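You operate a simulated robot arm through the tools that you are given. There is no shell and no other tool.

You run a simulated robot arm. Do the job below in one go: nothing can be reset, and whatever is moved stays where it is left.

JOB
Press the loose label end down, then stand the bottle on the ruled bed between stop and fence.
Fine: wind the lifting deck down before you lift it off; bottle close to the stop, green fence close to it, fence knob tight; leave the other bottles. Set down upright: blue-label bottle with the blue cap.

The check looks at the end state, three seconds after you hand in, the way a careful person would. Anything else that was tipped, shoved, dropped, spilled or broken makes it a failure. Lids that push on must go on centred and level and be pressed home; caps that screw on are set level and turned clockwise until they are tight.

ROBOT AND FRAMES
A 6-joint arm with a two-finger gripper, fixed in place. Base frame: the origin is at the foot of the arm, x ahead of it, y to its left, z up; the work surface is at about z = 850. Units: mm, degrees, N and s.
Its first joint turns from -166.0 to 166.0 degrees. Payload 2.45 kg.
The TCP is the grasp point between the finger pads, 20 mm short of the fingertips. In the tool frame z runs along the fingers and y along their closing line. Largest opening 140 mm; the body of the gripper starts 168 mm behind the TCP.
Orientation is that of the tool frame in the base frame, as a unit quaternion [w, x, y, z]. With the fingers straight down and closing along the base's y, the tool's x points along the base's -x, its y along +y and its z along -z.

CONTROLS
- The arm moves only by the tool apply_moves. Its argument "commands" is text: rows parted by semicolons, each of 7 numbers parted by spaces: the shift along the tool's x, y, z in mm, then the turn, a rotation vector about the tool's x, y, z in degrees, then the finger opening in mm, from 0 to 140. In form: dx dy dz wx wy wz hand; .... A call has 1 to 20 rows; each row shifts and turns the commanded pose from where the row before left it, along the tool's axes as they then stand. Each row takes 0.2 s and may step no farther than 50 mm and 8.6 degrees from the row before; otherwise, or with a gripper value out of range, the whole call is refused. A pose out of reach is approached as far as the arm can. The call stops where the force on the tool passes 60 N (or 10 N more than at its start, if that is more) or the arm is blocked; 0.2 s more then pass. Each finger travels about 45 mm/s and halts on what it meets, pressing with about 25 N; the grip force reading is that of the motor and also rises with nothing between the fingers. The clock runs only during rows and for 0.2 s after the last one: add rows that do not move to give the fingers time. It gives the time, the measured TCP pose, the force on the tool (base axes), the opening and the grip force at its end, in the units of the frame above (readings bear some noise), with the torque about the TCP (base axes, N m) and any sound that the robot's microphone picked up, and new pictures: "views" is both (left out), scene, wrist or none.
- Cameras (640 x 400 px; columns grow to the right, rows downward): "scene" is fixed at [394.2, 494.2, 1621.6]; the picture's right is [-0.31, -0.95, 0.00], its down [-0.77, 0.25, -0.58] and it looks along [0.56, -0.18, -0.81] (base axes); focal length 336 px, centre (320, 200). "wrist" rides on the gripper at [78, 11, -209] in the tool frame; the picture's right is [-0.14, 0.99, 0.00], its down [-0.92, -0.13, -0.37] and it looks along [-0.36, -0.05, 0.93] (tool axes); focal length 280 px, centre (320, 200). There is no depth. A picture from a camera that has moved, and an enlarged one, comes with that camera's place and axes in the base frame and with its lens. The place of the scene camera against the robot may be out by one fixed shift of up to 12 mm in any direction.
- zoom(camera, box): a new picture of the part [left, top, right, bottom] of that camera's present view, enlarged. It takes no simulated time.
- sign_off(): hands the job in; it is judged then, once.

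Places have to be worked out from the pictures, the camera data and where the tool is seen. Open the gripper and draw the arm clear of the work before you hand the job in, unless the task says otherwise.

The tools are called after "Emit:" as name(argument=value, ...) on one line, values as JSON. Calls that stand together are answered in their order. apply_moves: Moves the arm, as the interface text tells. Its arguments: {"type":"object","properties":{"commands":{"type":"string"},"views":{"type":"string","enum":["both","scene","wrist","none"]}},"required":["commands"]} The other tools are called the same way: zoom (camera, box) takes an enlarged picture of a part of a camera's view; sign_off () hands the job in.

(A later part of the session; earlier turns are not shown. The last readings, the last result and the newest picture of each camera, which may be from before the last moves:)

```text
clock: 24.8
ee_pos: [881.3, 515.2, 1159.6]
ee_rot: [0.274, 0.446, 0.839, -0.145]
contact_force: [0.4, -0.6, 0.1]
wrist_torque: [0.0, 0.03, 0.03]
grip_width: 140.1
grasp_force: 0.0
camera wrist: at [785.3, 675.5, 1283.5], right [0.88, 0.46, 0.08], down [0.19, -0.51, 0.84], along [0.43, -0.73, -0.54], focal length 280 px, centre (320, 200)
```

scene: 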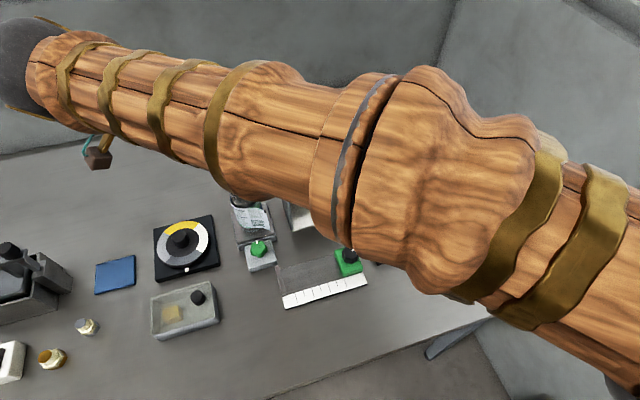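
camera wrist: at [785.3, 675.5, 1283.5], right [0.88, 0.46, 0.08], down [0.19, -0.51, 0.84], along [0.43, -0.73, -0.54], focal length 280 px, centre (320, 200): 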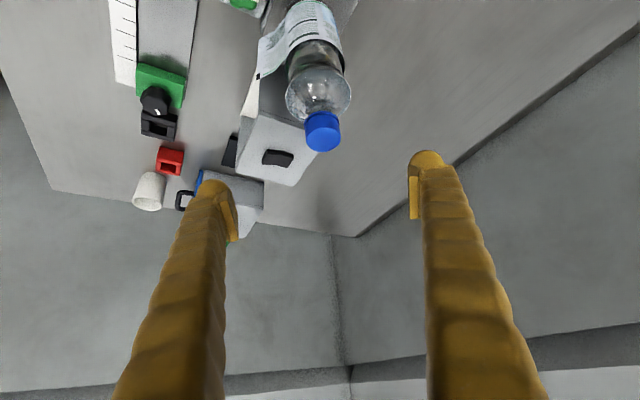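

The tilted pose is reached and the bottle sits between the fingers in the wrist view. I shift 8 mm to centre across the pad, then descend part way to z≈1000 and check.

Emit:
apply_moves(commands="6.4 0 -4.7 0 0 0 140; 23.6 0 32.2 0 0 0 140; 23.6 0 32.2 0 0 0 140; 23.6 0 32.2 0 0 0 140; 23.6 0 32.2 0 0 0 140; 0 0 0 0 0 0 140", views="wrist")

Emit:
zoom(camera="wrist", box=[180, 60, 460, 260])

```text
clock: 26.2
ee_pos: [875.8, 522.1, 1002.4]
ee_rot: [0.273, 0.447, 0.839, -0.145]
contact_force: [-0.4, -0.1, -0.6]
wrist_torque: [0.0, -0.03, -0.02]
grip_width: 140.1
grasp_force: 0.0
camera wrist: at [779.7, 682.1, 1126.1], right [0.88, 0.46, 0.08], down [0.19, -0.51, 0.84], along [0.43, -0.73, -0.54], focal length 280 px, centre (320, 200)
```

wrist: 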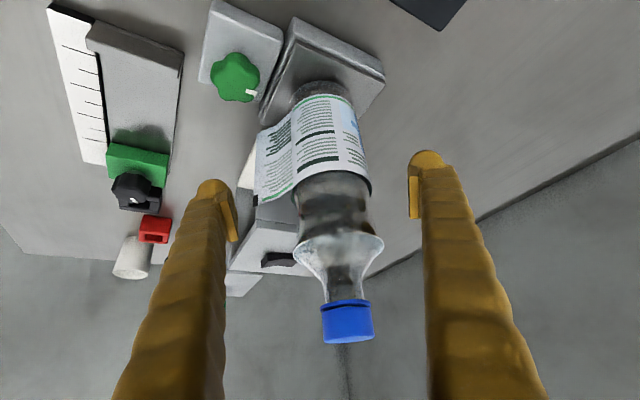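

```text
2.00 times, centred on (320, 160) of wrist
camera zoom: at [779.7, 682.1, 1126.1], right [0.88, 0.46, 0.08], down [0.19, -0.51, 0.84], along [0.43, -0.73, -0.54], focal length 561 px, centre (320, 280)
```

zoom: 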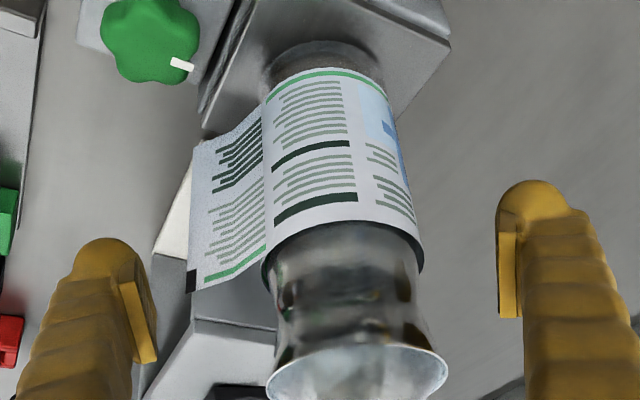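

Clear view: flap on the left, left finger outside it, no contact. I descend another 55 mm to z≈947.

Emit:
apply_moves(commands="16.2 0 22.2 0 0 0 140; 16.2 0 22.2 0 0 0 140; 0 0 0 0 0 0 140", views="wrist")

Emit:
zoom(camera="wrist", box=[180, 60, 460, 260])

```text
clock: 27.0
ee_pos: [875.9, 524.6, 945.8]
ee_rot: [0.273, 0.446, 0.84, -0.144]
contact_force: [0.3, -0.1, -0.2]
wrist_torque: [0.04, -0.01, 0.03]
grip_width: 140.0
grasp_force: 0.1
camera wrist: at [779.8, 683.6, 1069.4], right [0.88, 0.46, 0.08], down [0.19, -0.51, 0.84], along [0.43, -0.73, -0.54], focal length 280 px, centre (320, 200)
```

wrist: 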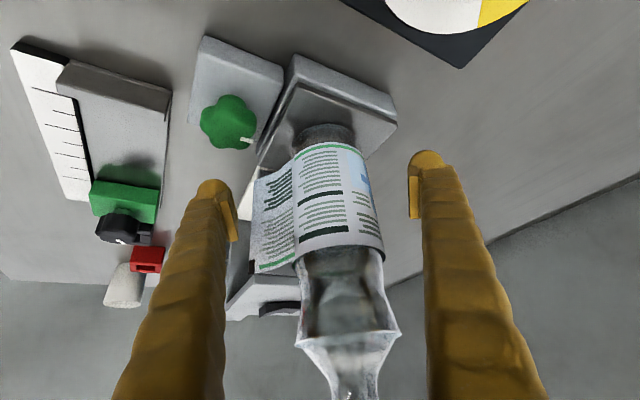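

```text
2.00 times, centred on (320, 160) of wrist
camera zoom: at [779.8, 683.6, 1069.4], right [0.88, 0.46, 0.08], down [0.19, -0.51, 0.84], along [0.43, -0.73, -0.54], focal length 561 px, centre (320, 280)
```

zoom: 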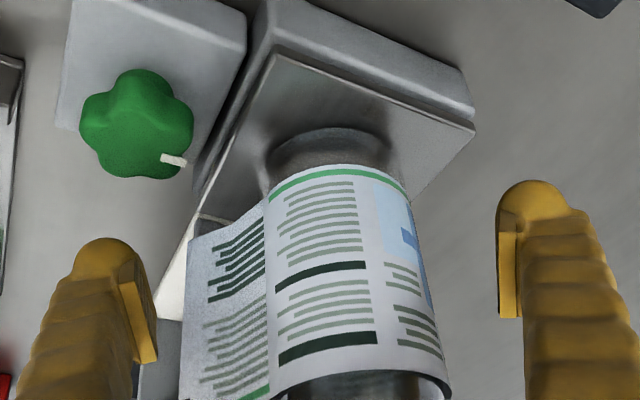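

Bottle axis is about 5 mm toward +tool-y from the TCP; I centre on it, then close in stages and watch the flap.

Emit:
apply_moves(commands="0 5 0 0 0 0 140; 0 0 0 0 0 0 125; 0 0 0 0 0 0 110; 0 0 0 0 0 0 100; 0 0 0 0 0 0 90; 0 0 0 0 0 0 90", views="wrist")

Emit:
zoom(camera="wrist", box=[180, 60, 460, 260])

```text
clock: 28.4
ee_pos: [880.5, 526.6, 947.1]
ee_rot: [0.273, 0.447, 0.84, -0.144]
contact_force: [0.2, -0.3, 0.1]
wrist_torque: [0.02, 0.0, 0.0]
grip_width: 90.3
grasp_force: 0.0
camera wrist: at [784.4, 685.8, 1070.5], right [0.88, 0.46, 0.08], down [0.19, -0.51, 0.84], along [0.43, -0.73, -0.54], focal length 280 px, centre (320, 200)
```

wrist: 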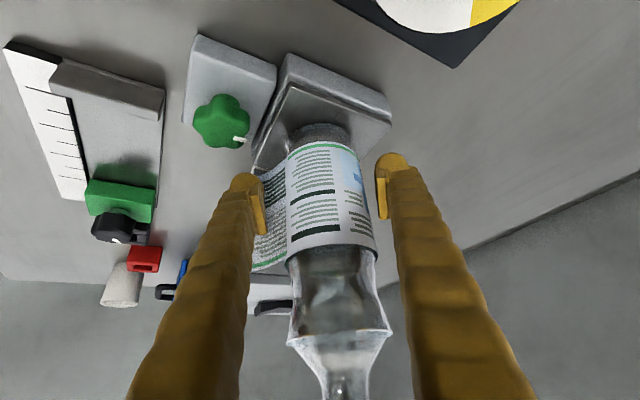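

```text
2.00 times, centred on (320, 160) of wrist
camera zoom: at [784.4, 685.8, 1070.5], right [0.88, 0.46, 0.08], down [0.19, -0.51, 0.84], along [0.43, -0.73, -0.54], focal length 561 px, centre (320, 280)
```

zoom: 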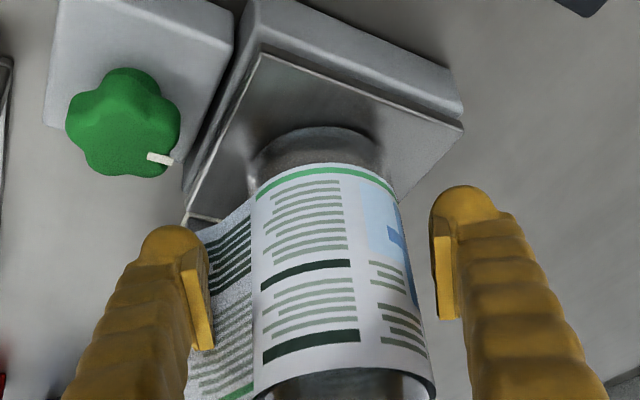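

No force yet. Closing further to 75 mm and looking again.

Emit:
apply_moves(commands="0 0 0 0 0 0 82; 0 0 0 0 0 0 75; 0 0 0 0 0 0 75", views="wrist")

Emit:
zoom(camera="wrist", box=[220, 80, 420, 260])

```text
clock: 29.2
ee_pos: [882.1, 526.2, 948.3]
ee_rot: [0.273, 0.447, 0.839, -0.145]
contact_force: [0.7, 0.6, 0.3]
wrist_torque: [0.02, 0.0, 0.02]
grip_width: 75.7
grasp_force: 0.7
camera wrist: at [784.5, 685.8, 1070.5], right [0.88, 0.46, 0.08], down [0.19, -0.51, 0.84], along [0.43, -0.73, -0.54], focal length 280 px, centre (320, 200)
```

wrist: 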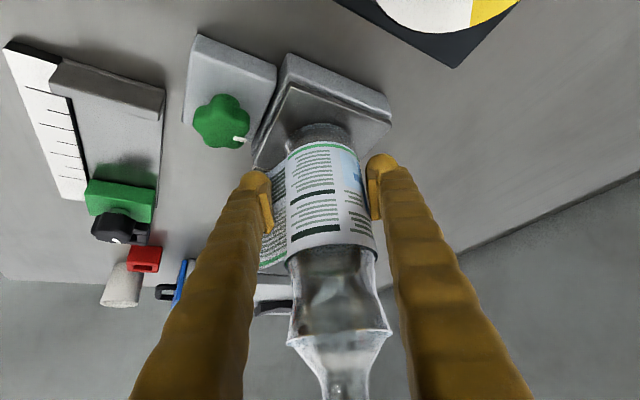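

```text
2.22 times, centred on (320, 170) of wrist
camera zoom: at [784.5, 685.8, 1070.5], right [0.88, 0.46, 0.08], down [0.19, -0.51, 0.84], along [0.43, -0.73, -0.54], focal length 623 px, centre (320, 267)
```

zoom: 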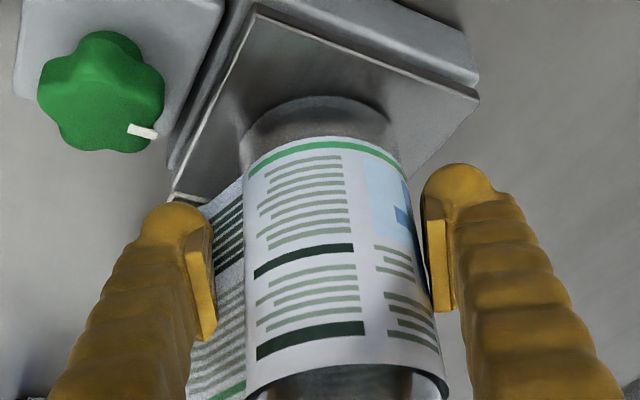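

The right pad just touches while the left still has ~10 mm gap, so I shift +5 mm along the closing axis and then close gently onto the bottle.

Emit:
apply_moves(commands="0 2.5 0 0 0 0 76; 0 2.5 0 0 0 0 74; 0 0 0 0 0 0 70; 0 0 0 0 0 0 66; 0 0 0 0 0 0 62; 0 0 0 0 0 0 58; 0 0 0 0 0 0 58", views="wrist")

Emit:
zoom(camera="wrist", box=[220, 80, 420, 260])

```text
clock: 30.8
ee_pos: [884.2, 529.5, 945.6]
ee_rot: [0.273, 0.447, 0.84, -0.145]
contact_force: [0.1, 1.1, -0.1]
wrist_torque: [0.04, -0.07, 0.04]
grip_width: 67.3
grasp_force: 24.8
camera wrist: at [788.2, 688.9, 1070.0], right [0.88, 0.46, 0.08], down [0.19, -0.51, 0.84], along [0.43, -0.73, -0.54], focal length 280 px, centre (320, 200)
```

wrist: 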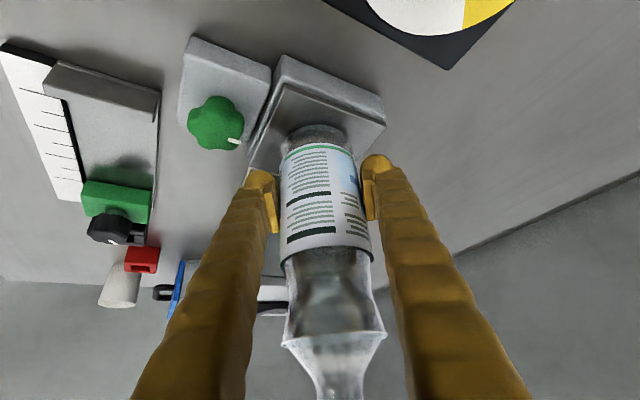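

```text
2.22 times, centred on (320, 170) of wrist
camera zoom: at [788.2, 688.9, 1070.0], right [0.88, 0.46, 0.08], down [0.19, -0.51, 0.84], along [0.43, -0.73, -0.54], focal length 623 px, centre (320, 267)
```

zoom: 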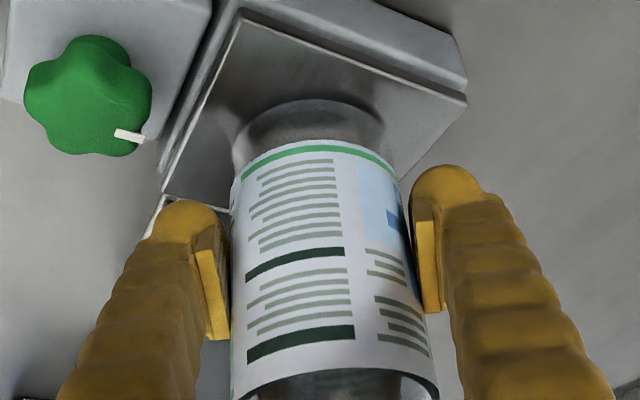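

Gripped at 67.3 mm with ~25 N and the flap is folded against the bottle. I hold the press for a second, then open a little to see whether it sticks.

Emit:
apply_moves(commands="0 0 0 0 0 0 58; 0 0 0 0 0 0 58; 0 0 0 0 0 0 58; 0 0 0 0 0 0 58; 0 0 0 0 0 0 58; 0 0 0 0 0 0 58; 0 0 0 0 0 0 75; 0 0 0 0 0 0 90; 0 0 0 0 0 0 110; 0 0 0 0 0 0 110", views="wrist")

Emit:
zoom(camera="wrist", box=[220, 80, 420, 260])

```text
clock: 33.0
ee_pos: [883.7, 529.3, 946.4]
ee_rot: [0.273, 0.448, 0.839, -0.145]
contact_force: [0.8, -0.7, -0.6]
wrist_torque: [0.01, -0.02, 0.0]
grip_width: 109.9
grasp_force: 0.0
camera wrist: at [788.1, 688.8, 1070.0], right [0.88, 0.46, 0.08], down [0.19, -0.51, 0.84], along [0.43, -0.73, -0.54], focal length 280 px, centre (320, 200)
```

wrist: 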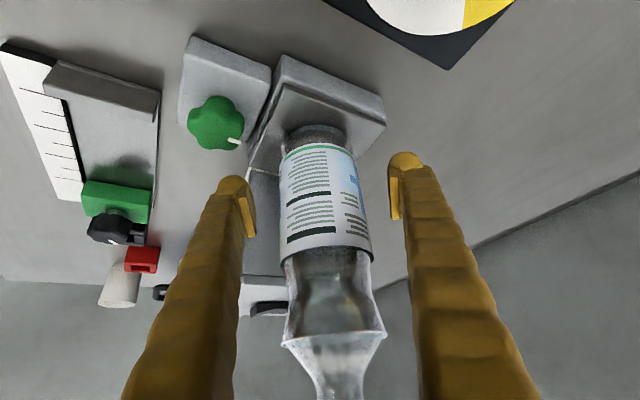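

```text
2.22 times, centred on (320, 170) of wrist
camera zoom: at [788.1, 688.8, 1070.0], right [0.88, 0.46, 0.08], down [0.19, -0.51, 0.84], along [0.43, -0.73, -0.54], focal length 623 px, centre (320, 267)
```

zoom: 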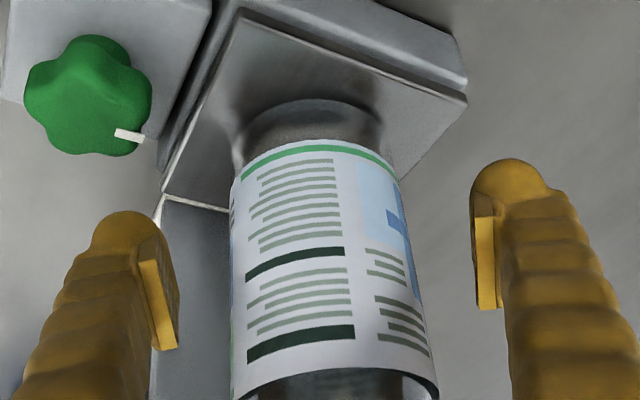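

The flap stays down after release. I raise the hand straight up clear of the bottle to inspect the flap end from the scene camera.

Emit:
apply_moves(commands="0 0 0 0 0 0 140; -29 0 -40 0 0 0 140; -29 0 -40 0 0 0 140; -29 0 -40 0 0 0 140; -29 0 -40 0 0 0 140; -10 0 -14 0 0 0 140; 0 0 0 0 0 0 140")

Emit:
zoom(camera="scene", box=[210, 170, 300, 260])

Emit:
zoom(camera="wrist", box=[220, 0, 420, 180])

```text
clock: 34.6
ee_pos: [884.2, 527.9, 1161.7]
ee_rot: [0.273, 0.446, 0.84, -0.145]
contact_force: [-0.8, -0.5, -0.1]
wrist_torque: [0.01, -0.04, 0.01]
grip_width: 139.9
grasp_force: 0.1
camera wrist: at [788.4, 687.1, 1284.5], right [0.88, 0.46, 0.08], down [0.19, -0.51, 0.84], along [0.43, -0.73, -0.54], focal length 280 px, centre (320, 200)
```

scene: 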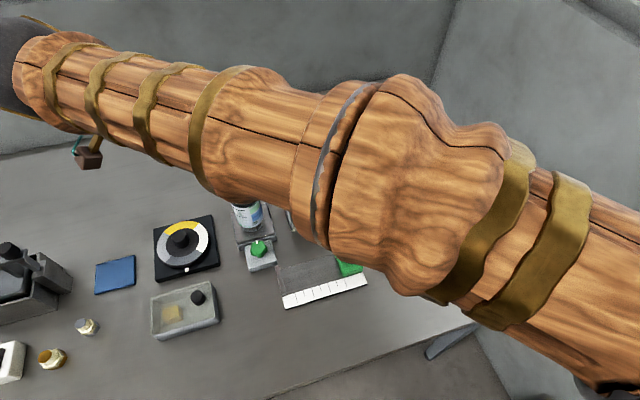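
wrist: 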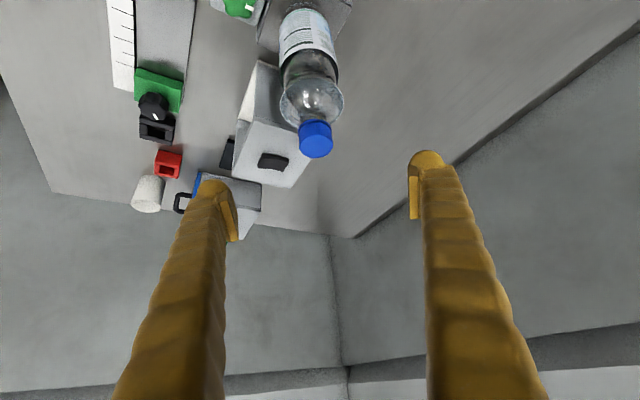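

```text
4.44 times, centred on (255, 215) of scene
camera zoom: at [394.2, 494.2, 1621.6], right [-0.31, -0.95, 0.0], down [-0.77, 0.25, -0.58], along [0.56, -0.18, -0.81], focal length 1496 px, centre (609, 133)
```

zoom: 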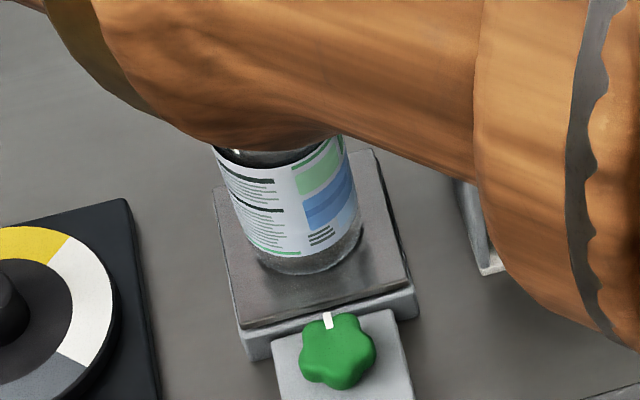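

```text
2.22 times, centred on (320, 90) of wrist
camera zoom: at [788.4, 687.1, 1284.5], right [0.88, 0.46, 0.08], down [0.19, -0.51, 0.84], along [0.43, -0.73, -0.54], focal length 623 px, centre (320, 444)
```

zoom: 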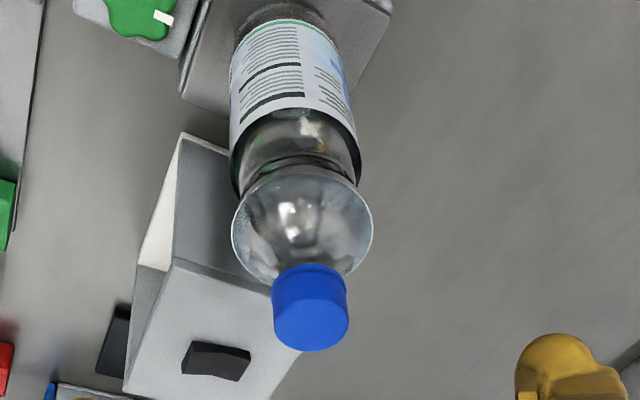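

The label end now lies flat and smooth against the bottle (blue label panel visible, nothing sticking out). Next I descend again around the bottle in the same orientation to z≈955 and grip it.

Emit:
apply_moves(commands="-3.2 0 2.3 0 0 0 140; 24.4 0 33.4 0 0 0 140; 24.4 0 33.4 0 0 0 140; 24.4 0 33.4 0 0 0 140; 24.4 0 33.4 0 0 0 140; 24.4 0 33.4 0 0 0 120; 0 0 0 0 0 0 95; 0 0 0 0 0 0 80; 0 0 0 0 0 0 75; 0 0 0 0 0 0 75", views="wrist")

Emit:
zoom(camera="wrist", box=[220, 80, 420, 260])

```text
clock: 36.8
ee_pos: [885.5, 525.2, 952.3]
ee_rot: [0.273, 0.447, 0.839, -0.145]
contact_force: [0.0, 0.3, 0.1]
wrist_torque: [0.0, -0.02, -0.01]
grip_width: 75.3
grasp_force: 0.0
camera wrist: at [789.0, 685.3, 1076.9], right [0.88, 0.46, 0.08], down [0.19, -0.51, 0.84], along [0.43, -0.73, -0.54], focal length 280 px, centre (320, 200)
```

wrist: 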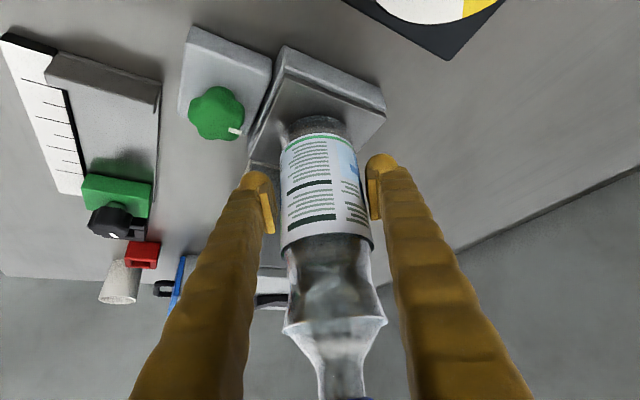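

```text
2.22 times, centred on (320, 170) of wrist
camera zoom: at [789.0, 685.3, 1076.9], right [0.88, 0.46, 0.08], down [0.19, -0.51, 0.84], along [0.43, -0.73, -0.54], focal length 623 px, centre (320, 267)
```

zoom: 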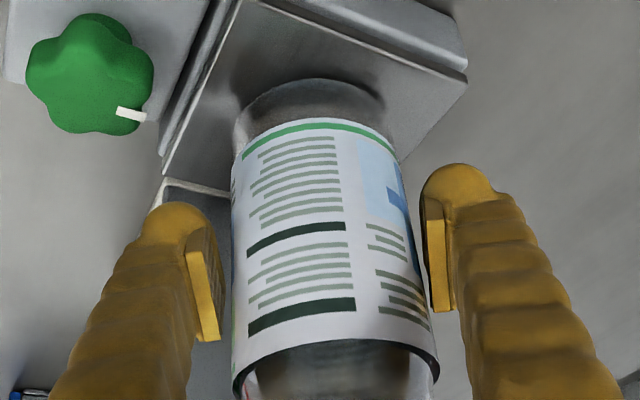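

Both gaps are nearly equal; I close, let the grip build, and lift the bottle straight up 60 mm.

Emit:
apply_moves(commands="0 0.5 0 0 0 0 68; 0 0 0 0 0 0 60; 0 0 0 0 0 0 55; 0 0 0 0 0 0 55; 0 0 0 0 0 0 55; -5.9 0 -8.1 0 0 0 55; -11.8 0 -16.1 0 0 0 55; -17.7 0 -24.2 0 0 0 55; 0 0 0 0 0 0 55")

Emit:
zoom(camera="wrist", box=[220, 80, 420, 260])

```text
clock: 38.8
ee_pos: [886.5, 525.5, 1012.9]
ee_rot: [0.273, 0.447, 0.84, -0.145]
contact_force: [0.4, 0.0, -4.5]
wrist_torque: [0.0, 0.02, 0.0]
grip_width: 67.1
grasp_force: 25.2
camera wrist: at [790.5, 684.8, 1136.8], right [0.88, 0.46, 0.08], down [0.19, -0.51, 0.84], along [0.43, -0.73, -0.54], focal length 280 px, centre (320, 200)
```

scene: 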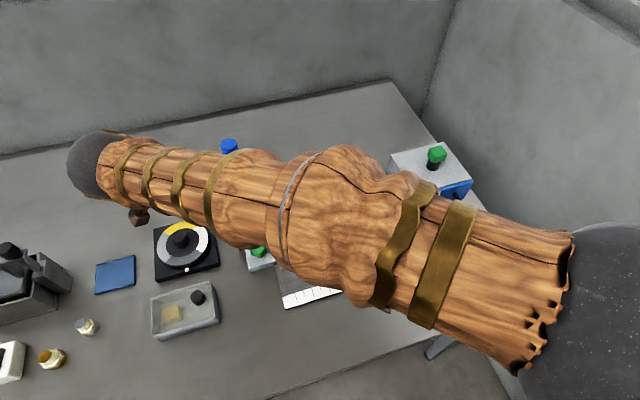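
wrist: 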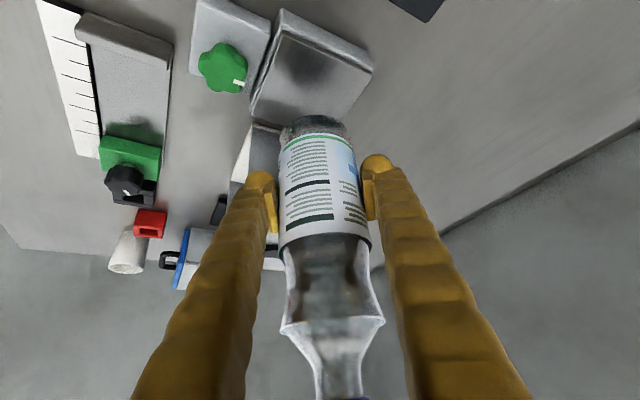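

```text
2.22 times, centred on (320, 170) of wrist
camera zoom: at [790.5, 684.8, 1136.8], right [0.88, 0.46, 0.08], down [0.19, -0.51, 0.84], along [0.43, -0.73, -0.54], focal length 623 px, centre (320, 267)
```

zoom: 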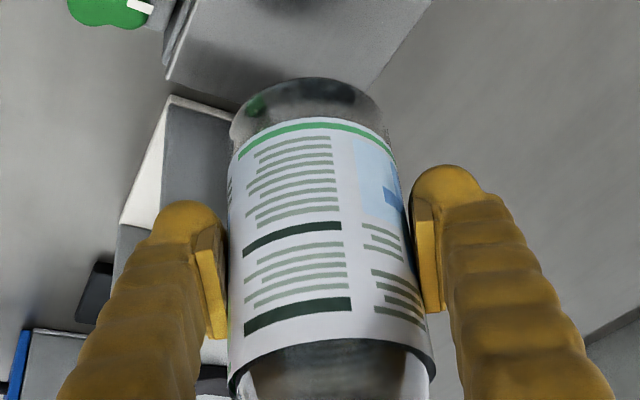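

The bottle is up (≈4.5 N, upright, no slip). I carry it inward over the bed at this height and yaw the hand 34° so the fingers sit on the ±x sides, away from stop and fence.

Emit:
apply_moves(commands="15 -27.6 -11 0 0 0 55; 15 -27.6 -11 0 0 0 55; 15 -27.6 -11 0 0 0 55; -8.8 -31.5 6.4 0 0 0 55; -8.8 -31.5 6.4 0 0 0 55; -8.8 -31.5 6.4 0 0 0 55; 0 0 0 4 0 5.48 55; 0 0 0 4 0 5.48 55; 0 0 0 4 0 5.48 55; 0 0 0 4 0 5.48 55; 0 0 0 4 0 5.48 55; 0 0 0 0 0 0 55")

```text
clock: 41.4
ee_pos: [727.8, 446.2, 1013.3]
ee_rot: [0.219, 0.673, 0.672, -0.219]
contact_force: [-0.8, 0.1, -5.5]
wrist_torque: [0.01, -0.02, -0.01]
grip_width: 67.2
grasp_force: 25.2
camera wrist: at [737.2, 631.6, 1137.5], right [0.99, -0.11, 0.08], down [-0.13, -0.53, 0.84], along [-0.05, -0.84, -0.54], focal length 280 px, centre (320, 200)
```

scene: 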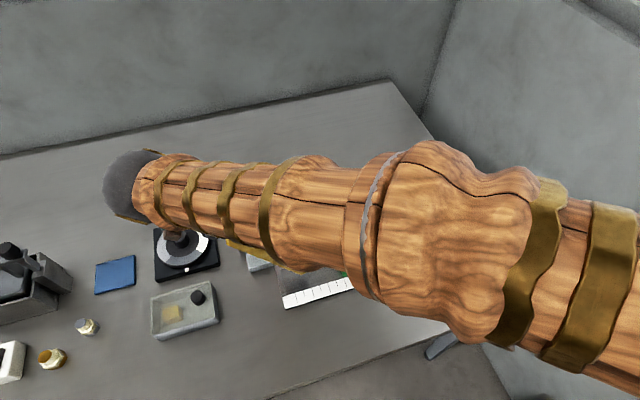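
wrist: 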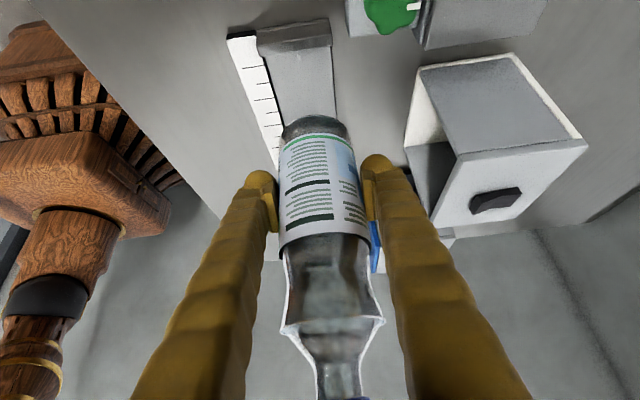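

Now I enlarge the wrist view to locate the stop, bed and fence relative to the held bottle.

Emit:
zoom(camera="wrist", box=[200, 0, 400, 150])

Emit:
zoom(camera="scene", box=[230, 220, 390, 320])

```text
2.67 times, centred on (300, 75) of wrist
camera zoom: at [737.2, 631.6, 1137.5], right [0.99, -0.11, 0.08], down [-0.13, -0.53, 0.84], along [-0.05, -0.84, -0.54], focal length 748 px, centre (373, 533)
```

zoom: 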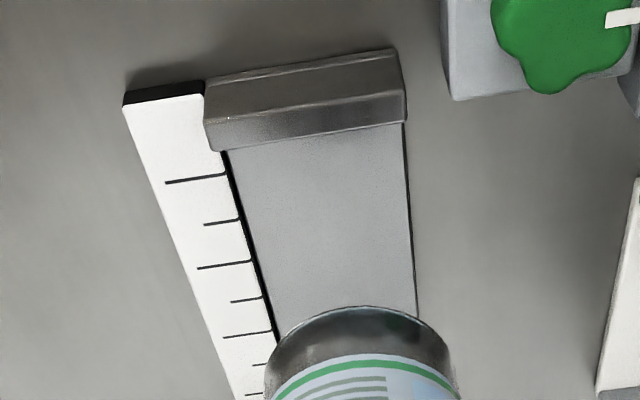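

```text
4.00 times, centred on (310, 270) of scene
camera zoom: at [394.2, 494.2, 1621.6], right [-0.31, -0.95, 0.0], down [-0.77, 0.25, -0.58], along [0.56, -0.18, -0.81], focal length 1346 px, centre (360, -80)
```

zoom: 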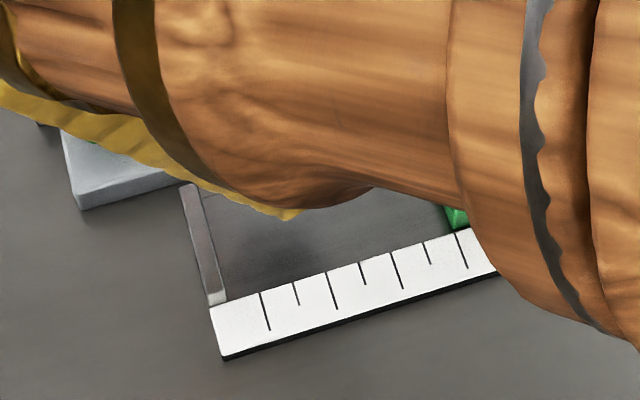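

From two views the stop's inner edge is at y≈487 (top z≈876) and the bed spans x≈687–755 (centre ≈721); the held bottle's axis is near (728, 447). I shift −6 mm in x, −3 mm in y and lower the bottle to about 10 mm above the bed.

Emit:
apply_moves(commands="-2.4 -6 1.8 0 0 0 55; 17.7 0 24.2 0 0 0 55; 17.7 0 24.2 0 0 0 55; 11.8 0 16.2 0 0 0 55; 5.3 0 7.3 0 0 0 55; 0 0 0 0 0 0 55")

Emit:
zoom(camera="wrist", box=[200, 0, 440, 180])

Emit:
zoom(camera="scene", box=[230, 210, 390, 320])

```text
clock: 42.8
ee_pos: [721.4, 443.5, 923.1]
ee_rot: [0.219, 0.672, 0.673, -0.219]
contact_force: [0.5, -0.4, -5.9]
wrist_torque: [0.0, 0.02, -0.02]
grip_width: 67.1
grasp_force: 24.9
camera wrist: at [731.4, 628.7, 1047.1], right [0.99, -0.11, 0.08], down [-0.13, -0.53, 0.84], along [-0.05, -0.84, -0.54], focal length 280 px, centre (320, 200)
```

scene: 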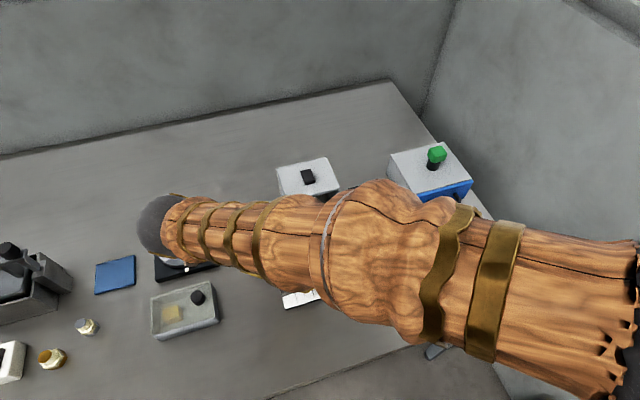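
wrist: 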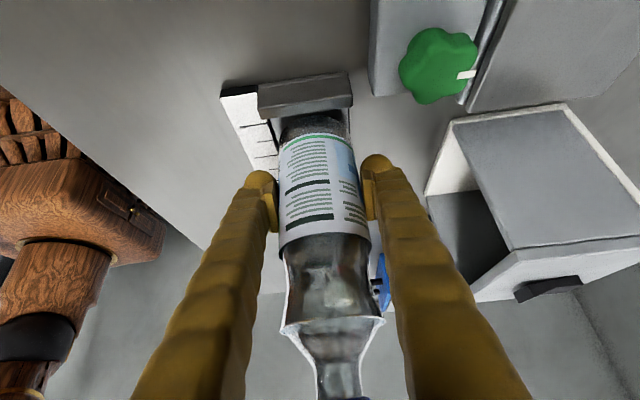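

```text
2.22 times, centred on (320, 90) of wrist
camera zoom: at [731.4, 628.7, 1047.1], right [0.99, -0.11, 0.08], down [-0.13, -0.53, 0.84], along [-0.05, -0.84, -0.54], focal length 623 px, centre (320, 444)
```

zoom: 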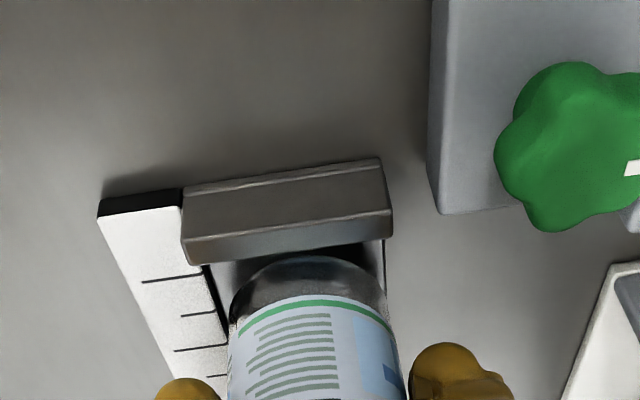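

```text
3.64 times, centred on (310, 265) of scene
camera zoom: at [394.2, 494.2, 1621.6], right [-0.31, -0.95, 0.0], down [-0.77, 0.25, -0.58], along [0.56, -0.18, -0.81], focal length 1224 px, centre (356, -36)
```

zoom: 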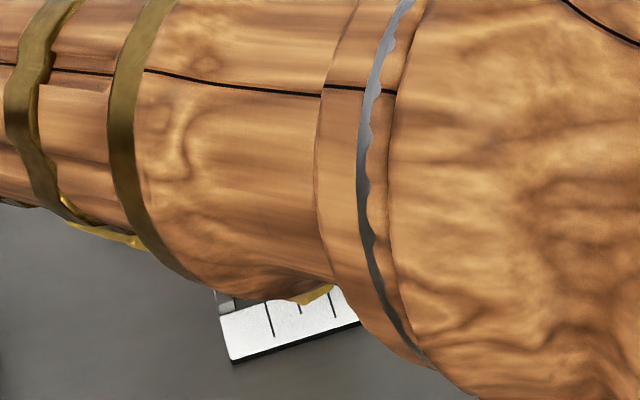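

Bottle is centred across the bed with ~10 mm gap to the stop. I lower in small steps, reading force to find the bed.

Emit:
apply_moves(commands="1.77 0 2.42 0 0 0 55; 1.18 0 1.62 0 0 0 55; 0 0 0 0 0 0 55", views="none")

Emit:
apply_moves(commands="1.18 0 1.62 0 0 0 55; 0 0 0 0 0 0 55", views="none")

```text
clock: 43.6
ee_pos: [721.3, 443.4, 920.2]
ee_rot: [0.219, 0.672, 0.673, -0.218]
contact_force: [0.7, -0.3, -4.9]
wrist_torque: [-0.01, 0.01, -0.01]
grip_width: 66.9
grasp_force: 25.1
```

```text
clock: 44.2
ee_pos: [720.4, 443.9, 919.2]
ee_rot: [0.218, 0.672, 0.673, -0.219]
contact_force: [-0.7, -0.8, -4.4]
wrist_torque: [0.04, 0.02, 0.01]
grip_width: 67.1
grasp_force: 25.0
```

Still hanging free (≈−5 N); continue down in 1.5–2 mm steps.

Emit:
apply_moves(commands="1.18 0 1.62 0 0 0 55; 0 0 0 0 0 0 55", views="none")

Emit:
apply_moves(commands="0.88 0 1.21 0 0 0 55; 0 0 0 0 0 0 55", views="none")

Emit:
apply_moves(commands="0.88 0 1.21 0 0 0 55; 0 0 0 0 0 0 55", views="wrist")

Emit:
zoom(camera="wrist", box=[220, 50, 400, 190])

```text
clock: 44.8
ee_pos: [719.0, 445.1, 916.7]
ee_rot: [0.22, 0.672, 0.673, -0.218]
contact_force: [0.8, 4.1, 22.3]
wrist_torque: [-0.02, -0.01, -0.04]
grip_width: 67.2
grasp_force: 25.0
```

```text
clock: 45.4
ee_pos: [720.8, 443.2, 914.4]
ee_rot: [0.219, 0.671, 0.673, -0.219]
contact_force: [-5.5, 2.7, 22.3]
wrist_torque: [0.05, -0.11, -0.01]
grip_width: 67.2
grasp_force: 25.7
```

```text
clock: 46.0
ee_pos: [721.6, 443.5, 912.5]
ee_rot: [0.219, 0.671, 0.674, -0.218]
contact_force: [-6.2, 2.1, 21.4]
wrist_torque: [0.06, -0.12, -0.02]
grip_width: 67.3
grasp_force: 24.7
camera wrist: at [730.5, 628.7, 1036.7], right [0.99, -0.11, 0.08], down [-0.13, -0.53, 0.84], along [-0.05, -0.84, -0.54], focal length 280 px, centre (320, 200)
```

wrist: 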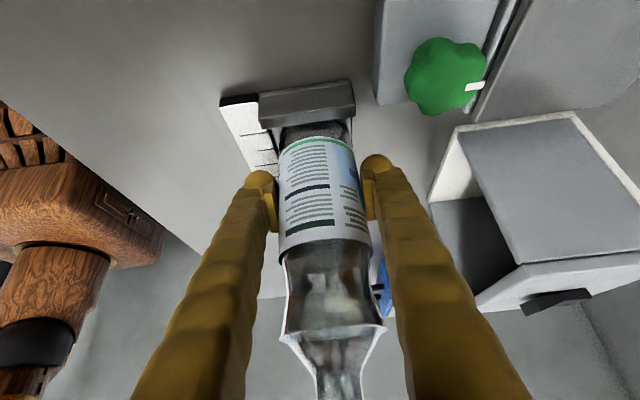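

```text
2.86 times, centred on (310, 120) of wrist
camera zoom: at [730.5, 628.7, 1036.7], right [0.99, -0.11, 0.08], down [-0.13, -0.53, 0.84], along [-0.05, -0.84, -0.54], focal length 801 px, centre (349, 429)
```

zoom: 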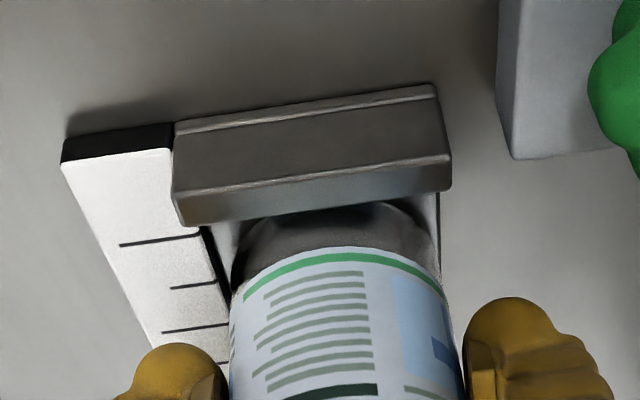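

Touchdown happened at TCP z≈917 (bed ≈ z 861); the fingers slid slightly down the bottle. I lift 2 mm to free it and slide toward the stop, first 4 mm, checking forces.

Emit:
apply_moves(commands="-1.18 0 -1.62 0 0 0 55; 0 0 0 0 0 0 55; 1.62 0 -1.18 0 0 0 55; 1.62 0 -1.18 0 0 0 55; 0 0 0 0 0 0 55", views="wrist")

Emit:
zoom(camera="wrist", box=[220, 50, 400, 190])

```text
clock: 47.2
ee_pos: [721.0, 446.8, 915.2]
ee_rot: [0.219, 0.672, 0.673, -0.218]
contact_force: [-0.3, -0.3, -5.3]
wrist_torque: [0.02, -0.01, -0.01]
grip_width: 67.3
grasp_force: 24.7
camera wrist: at [730.5, 632.7, 1039.1], right [0.99, -0.11, 0.08], down [-0.13, -0.53, 0.84], along [-0.05, -0.84, -0.54], focal length 280 px, centre (320, 200)
```

wrist: 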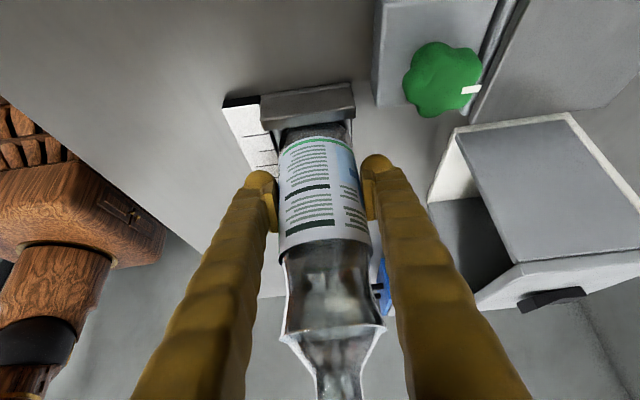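

```text
2.86 times, centred on (310, 120) of wrist
camera zoom: at [730.5, 632.7, 1039.1], right [0.99, -0.11, 0.08], down [-0.13, -0.53, 0.84], along [-0.05, -0.84, -0.54], focal length 801 px, centre (349, 429)
```

zoom: 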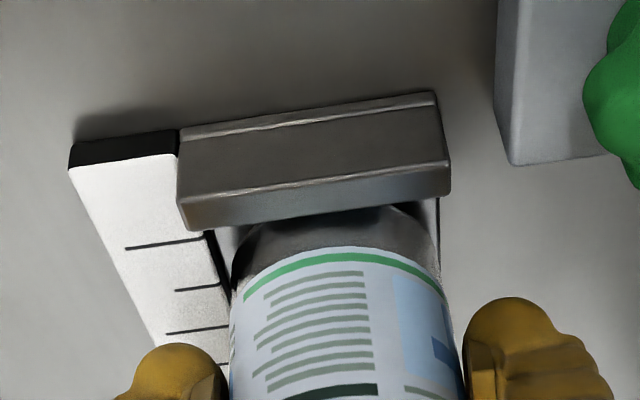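

Hanging free again (−5 N). Continuing toward the stop in small steps, watching the y-force.

Emit:
apply_moves(commands="1.21 0 -0.88 0 0 0 55; 0 0 0 0 0 0 55", views="none")

Emit:
apply_moves(commands="0.81 0 -0.59 0 0 0 55; 0 0 0 0 0 0 55", views="none")

Emit:
apply_moves(commands="0.81 0 -0.59 0 0 0 55; 0 0 0 0 0 0 55", views="wrist")

Emit:
zoom(camera="wrist", box=[220, 50, 400, 190])

```text
clock: 47.8
ee_pos: [720.4, 448.5, 915.7]
ee_rot: [0.218, 0.672, 0.673, -0.219]
contact_force: [0.2, -0.1, -5.4]
wrist_torque: [0.02, 0.01, -0.01]
grip_width: 67.0
grasp_force: 25.3
```

```text
clock: 48.4
ee_pos: [720.3, 450.8, 916.0]
ee_rot: [0.219, 0.672, 0.673, -0.218]
contact_force: [0.6, 0.9, -5.4]
wrist_torque: [0.03, -0.03, 0.03]
grip_width: 67.3
grasp_force: 25.5
```

```text
clock: 49.0
ee_pos: [720.2, 450.2, 916.0]
ee_rot: [0.219, 0.672, 0.673, -0.219]
contact_force: [-0.6, 0.2, -6.0]
wrist_torque: [-0.03, 0.03, -0.03]
grip_width: 67.3
grasp_force: 25.0
camera wrist: at [730.5, 636.7, 1038.9], right [0.99, -0.11, 0.08], down [-0.13, -0.53, 0.84], along [-0.05, -0.84, -0.54], focal length 280 px, centre (320, 200)
```

wrist: 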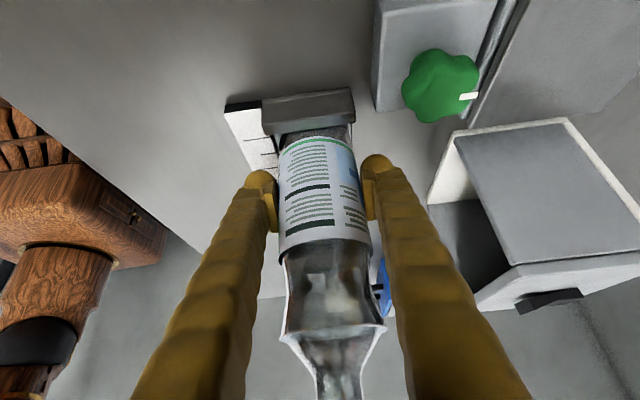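

```text
2.86 times, centred on (310, 120) of wrist
camera zoom: at [730.5, 636.7, 1038.9], right [0.99, -0.11, 0.08], down [-0.13, -0.53, 0.84], along [-0.05, -0.84, -0.54], focal length 801 px, centre (349, 429)
```

zoom: 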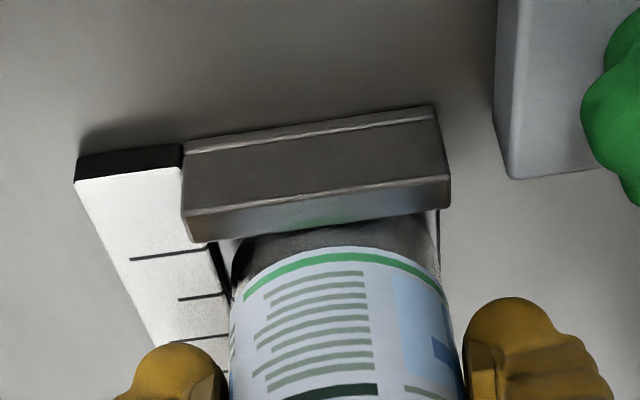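

No contact yet; estimated gap is ~3 mm. Continuing in 1 mm steps.

Emit:
apply_moves(commands="0.81 0 -0.59 0 0 0 55; 0 0 0 0 0 0 55", views="none")

Emit:
apply_moves(commands="0.81 0 -0.59 0 0 0 55; 0 0 0 0 0 0 55", views="none")

Emit:
apply_moves(commands="0.81 0 -0.59 0 0 0 55; 0 0 0 0 0 0 55", views="wrist")

Emit:
zoom(camera="wrist", box=[220, 50, 400, 190])

```text
clock: 49.6
ee_pos: [720.6, 451.8, 915.3]
ee_rot: [0.219, 0.671, 0.674, -0.218]
contact_force: [-0.3, 0.2, -4.5]
wrist_torque: [-0.01, 0.0, -0.02]
grip_width: 67.4
grasp_force: 25.0
```

```text
clock: 50.2
ee_pos: [720.5, 453.3, 915.0]
ee_rot: [0.219, 0.672, 0.673, -0.218]
contact_force: [-0.8, 0.6, -5.0]
wrist_torque: [0.03, 0.02, 0.01]
grip_width: 67.3
grasp_force: 25.7
```

```text
clock: 50.8
ee_pos: [721.3, 454.1, 915.3]
ee_rot: [0.218, 0.672, 0.673, -0.219]
contact_force: [0.2, -0.1, -4.6]
wrist_torque: [0.03, -0.01, 0.0]
grip_width: 67.2
grasp_force: 24.6
camera wrist: at [730.5, 639.9, 1039.0], right [0.99, -0.11, 0.08], down [-0.13, -0.53, 0.84], along [-0.05, -0.84, -0.54], focal length 280 px, centre (320, 200)
```

wrist: 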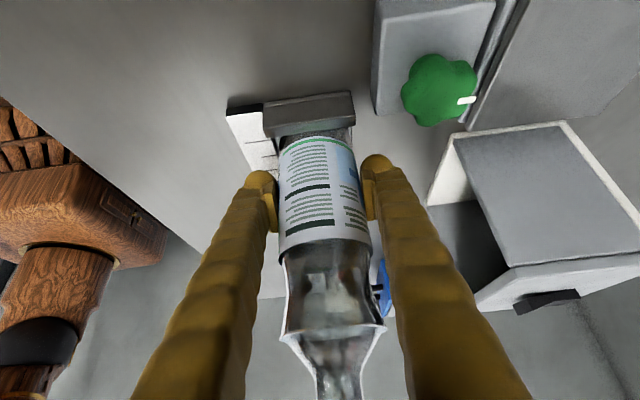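

```text
2.86 times, centred on (310, 120) of wrist
camera zoom: at [730.5, 639.9, 1039.0], right [0.99, -0.11, 0.08], down [-0.13, -0.53, 0.84], along [-0.05, -0.84, -0.54], focal length 801 px, centre (349, 429)
```

zoom: 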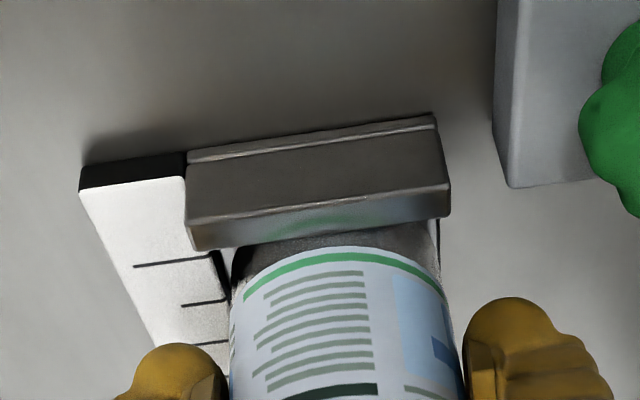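

Still no contact force; the gap keeps shrinking. Continuing in 1 mm steps.

Emit:
apply_moves(commands="0.81 0 -0.59 0 0 0 55; 0 0 0 0 0 0 55", views="none")

Emit:
apply_moves(commands="0.81 0 -0.59 0 0 0 55; 0 0 0 0 0 0 55", views="none")

Emit:
apply_moves(commands="0.81 0 -0.59 0 0 0 55; 0 0 0 0 0 0 55", views="wrist")

Emit:
zoom(camera="wrist", box=[220, 50, 400, 190])

```text
clock: 51.4
ee_pos: [720.7, 456.3, 915.7]
ee_rot: [0.218, 0.672, 0.673, -0.218]
contact_force: [-0.6, -3.7, -5.5]
wrist_torque: [-0.15, 0.01, 0.0]
grip_width: 67.3
grasp_force: 25.2
```

```text
clock: 52.0
ee_pos: [722.3, 455.4, 916.1]
ee_rot: [0.218, 0.672, 0.673, -0.218]
contact_force: [-0.5, -9.1, -4.8]
wrist_torque: [-0.36, 0.03, 0.07]
grip_width: 67.1
grasp_force: 25.1
```

```text
clock: 52.6
ee_pos: [720.6, 457.5, 916.2]
ee_rot: [0.219, 0.672, 0.673, -0.218]
contact_force: [1.7, -14.0, -1.1]
wrist_torque: [-0.38, -0.04, 0.0]
grip_width: 67.2
grasp_force: 24.6
camera wrist: at [730.6, 642.3, 1039.8], right [0.99, -0.11, 0.08], down [-0.13, -0.53, 0.84], along [-0.05, -0.84, -0.54], focal length 280 px, centre (320, 200)
```

wrist: 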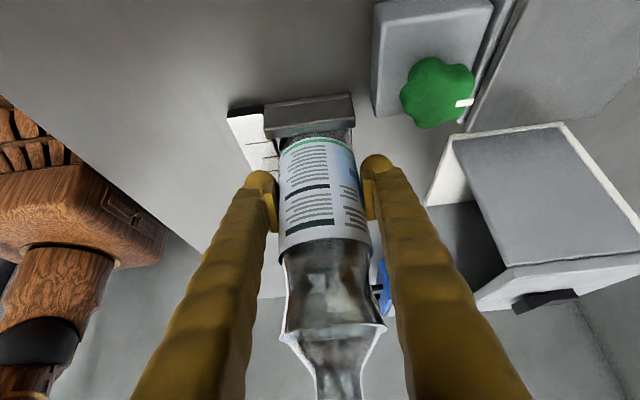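

```text
2.86 times, centred on (310, 120) of wrist
camera zoom: at [730.6, 642.3, 1039.8], right [0.99, -0.11, 0.08], down [-0.13, -0.53, 0.84], along [-0.05, -0.84, -0.54], focal length 801 px, centre (349, 429)
```

zoom: 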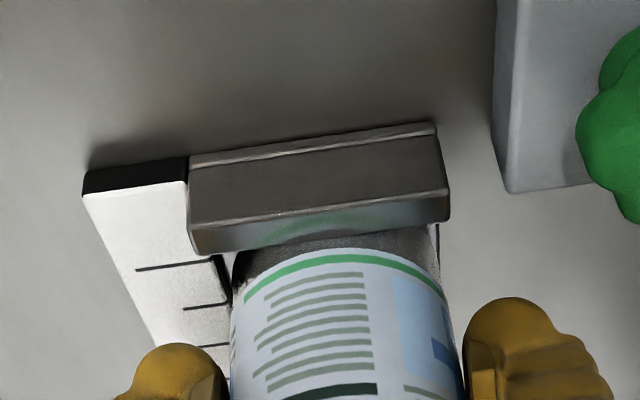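

Contact with the stop felt (−14 N after 2–3 mm of push). I back off 2.6 mm to leave it just at the stop, then lower onto the bed until seated.

Emit:
apply_moves(commands="-1.05 0 0.77 0 0 0 55; -1.05 0 0.77 0 0 0 55; 0 0 0 0 0 0 55; 0.59 0 0.81 0 0 0 55; 0.59 0 0.81 0 0 0 55; 0 0 0 0 0 0 55", views="none")

Emit:
apply_moves(commands="0.59 0 0.81 0 0 0 55; 0 0 0 0 0 0 55", views="wrist")

Emit:
zoom(camera="wrist", box=[220, 50, 400, 190])

```text
clock: 54.0
ee_pos: [719.6, 454.9, 914.2]
ee_rot: [0.218, 0.672, 0.673, -0.218]
contact_force: [0.3, -0.2, -5.6]
wrist_torque: [0.0, -0.03, 0.01]
grip_width: 67.3
grasp_force: 25.1
```

```text
clock: 54.6
ee_pos: [720.2, 454.4, 914.4]
ee_rot: [0.219, 0.672, 0.673, -0.218]
contact_force: [-3.0, 0.3, 6.5]
wrist_torque: [0.35, 0.2, 0.08]
grip_width: 67.2
grasp_force: 24.6
camera wrist: at [730.2, 639.7, 1037.3], right [0.99, -0.11, 0.08], down [-0.13, -0.53, 0.84], along [-0.05, -0.84, -0.54], focal length 280 px, centre (320, 200)
```

wrist: 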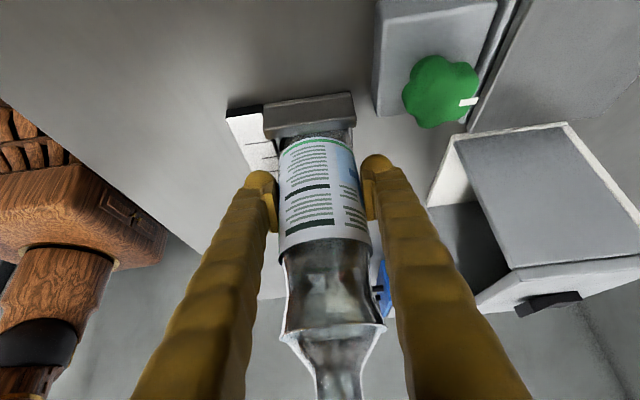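

```text
2.86 times, centred on (310, 120) of wrist
camera zoom: at [730.2, 639.7, 1037.3], right [0.99, -0.11, 0.08], down [-0.13, -0.53, 0.84], along [-0.05, -0.84, -0.54], focal length 801 px, centre (349, 429)
```

zoom: 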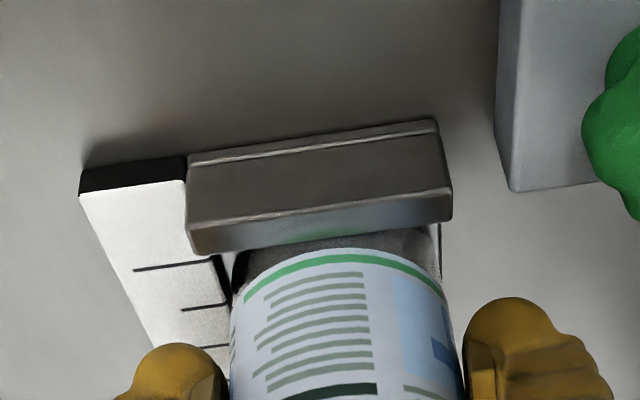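

It touched down on one edge first (slight tilt in grip). I press 1 mm more to flatten the base on the bed, then release the fingers gently.

Emit:
apply_moves(commands="0.59 0 0.81 0 0 0 55; 0 0 0 0 0 0 55; 0.3 0 0.4 0 0 0 55; 0 0 0 0 0 0 55", views="none")

Emit:
apply_moves(commands="0 0 0 0 0 0 66; 0 0 0 0 0 0 68; 0 0 0 0 0 0 70; 0 0 0 0 0 0 74; 0 0 0 0 0 0 80; 0 0 0 0 0 0 80", views="wrist")

Emit:
zoom(camera="wrist", box=[220, 50, 400, 190])

```text
clock: 55.6
ee_pos: [720.3, 453.1, 910.8]
ee_rot: [0.219, 0.672, 0.673, -0.218]
contact_force: [9.2, -1.3, 22.6]
wrist_torque: [0.15, 0.13, -0.03]
grip_width: 67.5
grasp_force: 25.6
```

```text
clock: 57.0
ee_pos: [720.6, 453.8, 909.8]
ee_rot: [0.219, 0.672, 0.673, -0.218]
contact_force: [0.4, 0.5, -0.2]
wrist_torque: [0.01, -0.01, -0.03]
grip_width: 80.0
grasp_force: 0.0
camera wrist: at [729.6, 639.3, 1034.5], right [0.99, -0.11, 0.08], down [-0.13, -0.53, 0.84], along [-0.05, -0.84, -0.54], focal length 280 px, centre (320, 200)
```

wrist: 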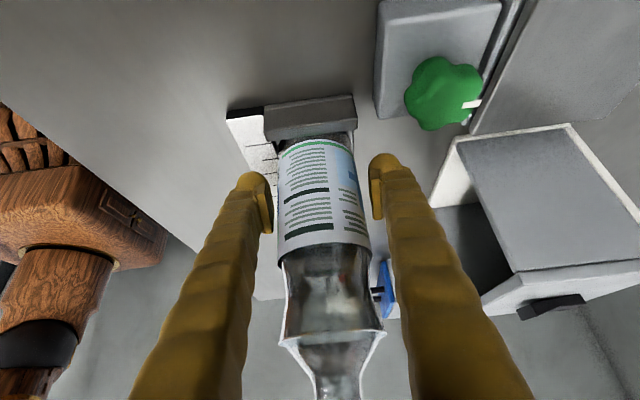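

```text
2.86 times, centred on (310, 120) of wrist
camera zoom: at [729.6, 639.3, 1034.5], right [0.99, -0.11, 0.08], down [-0.13, -0.53, 0.84], along [-0.05, -0.84, -0.54], focal length 801 px, centre (349, 429)
```

zoom: 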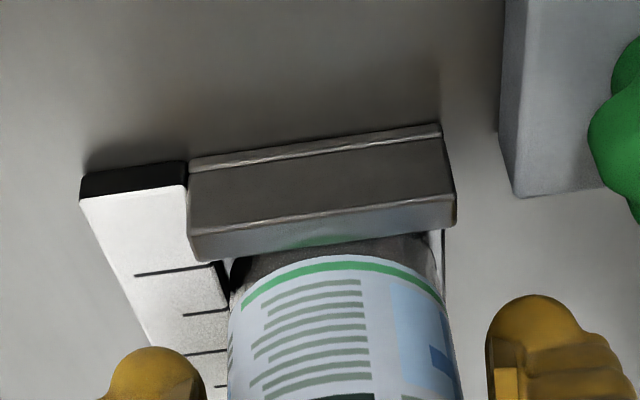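

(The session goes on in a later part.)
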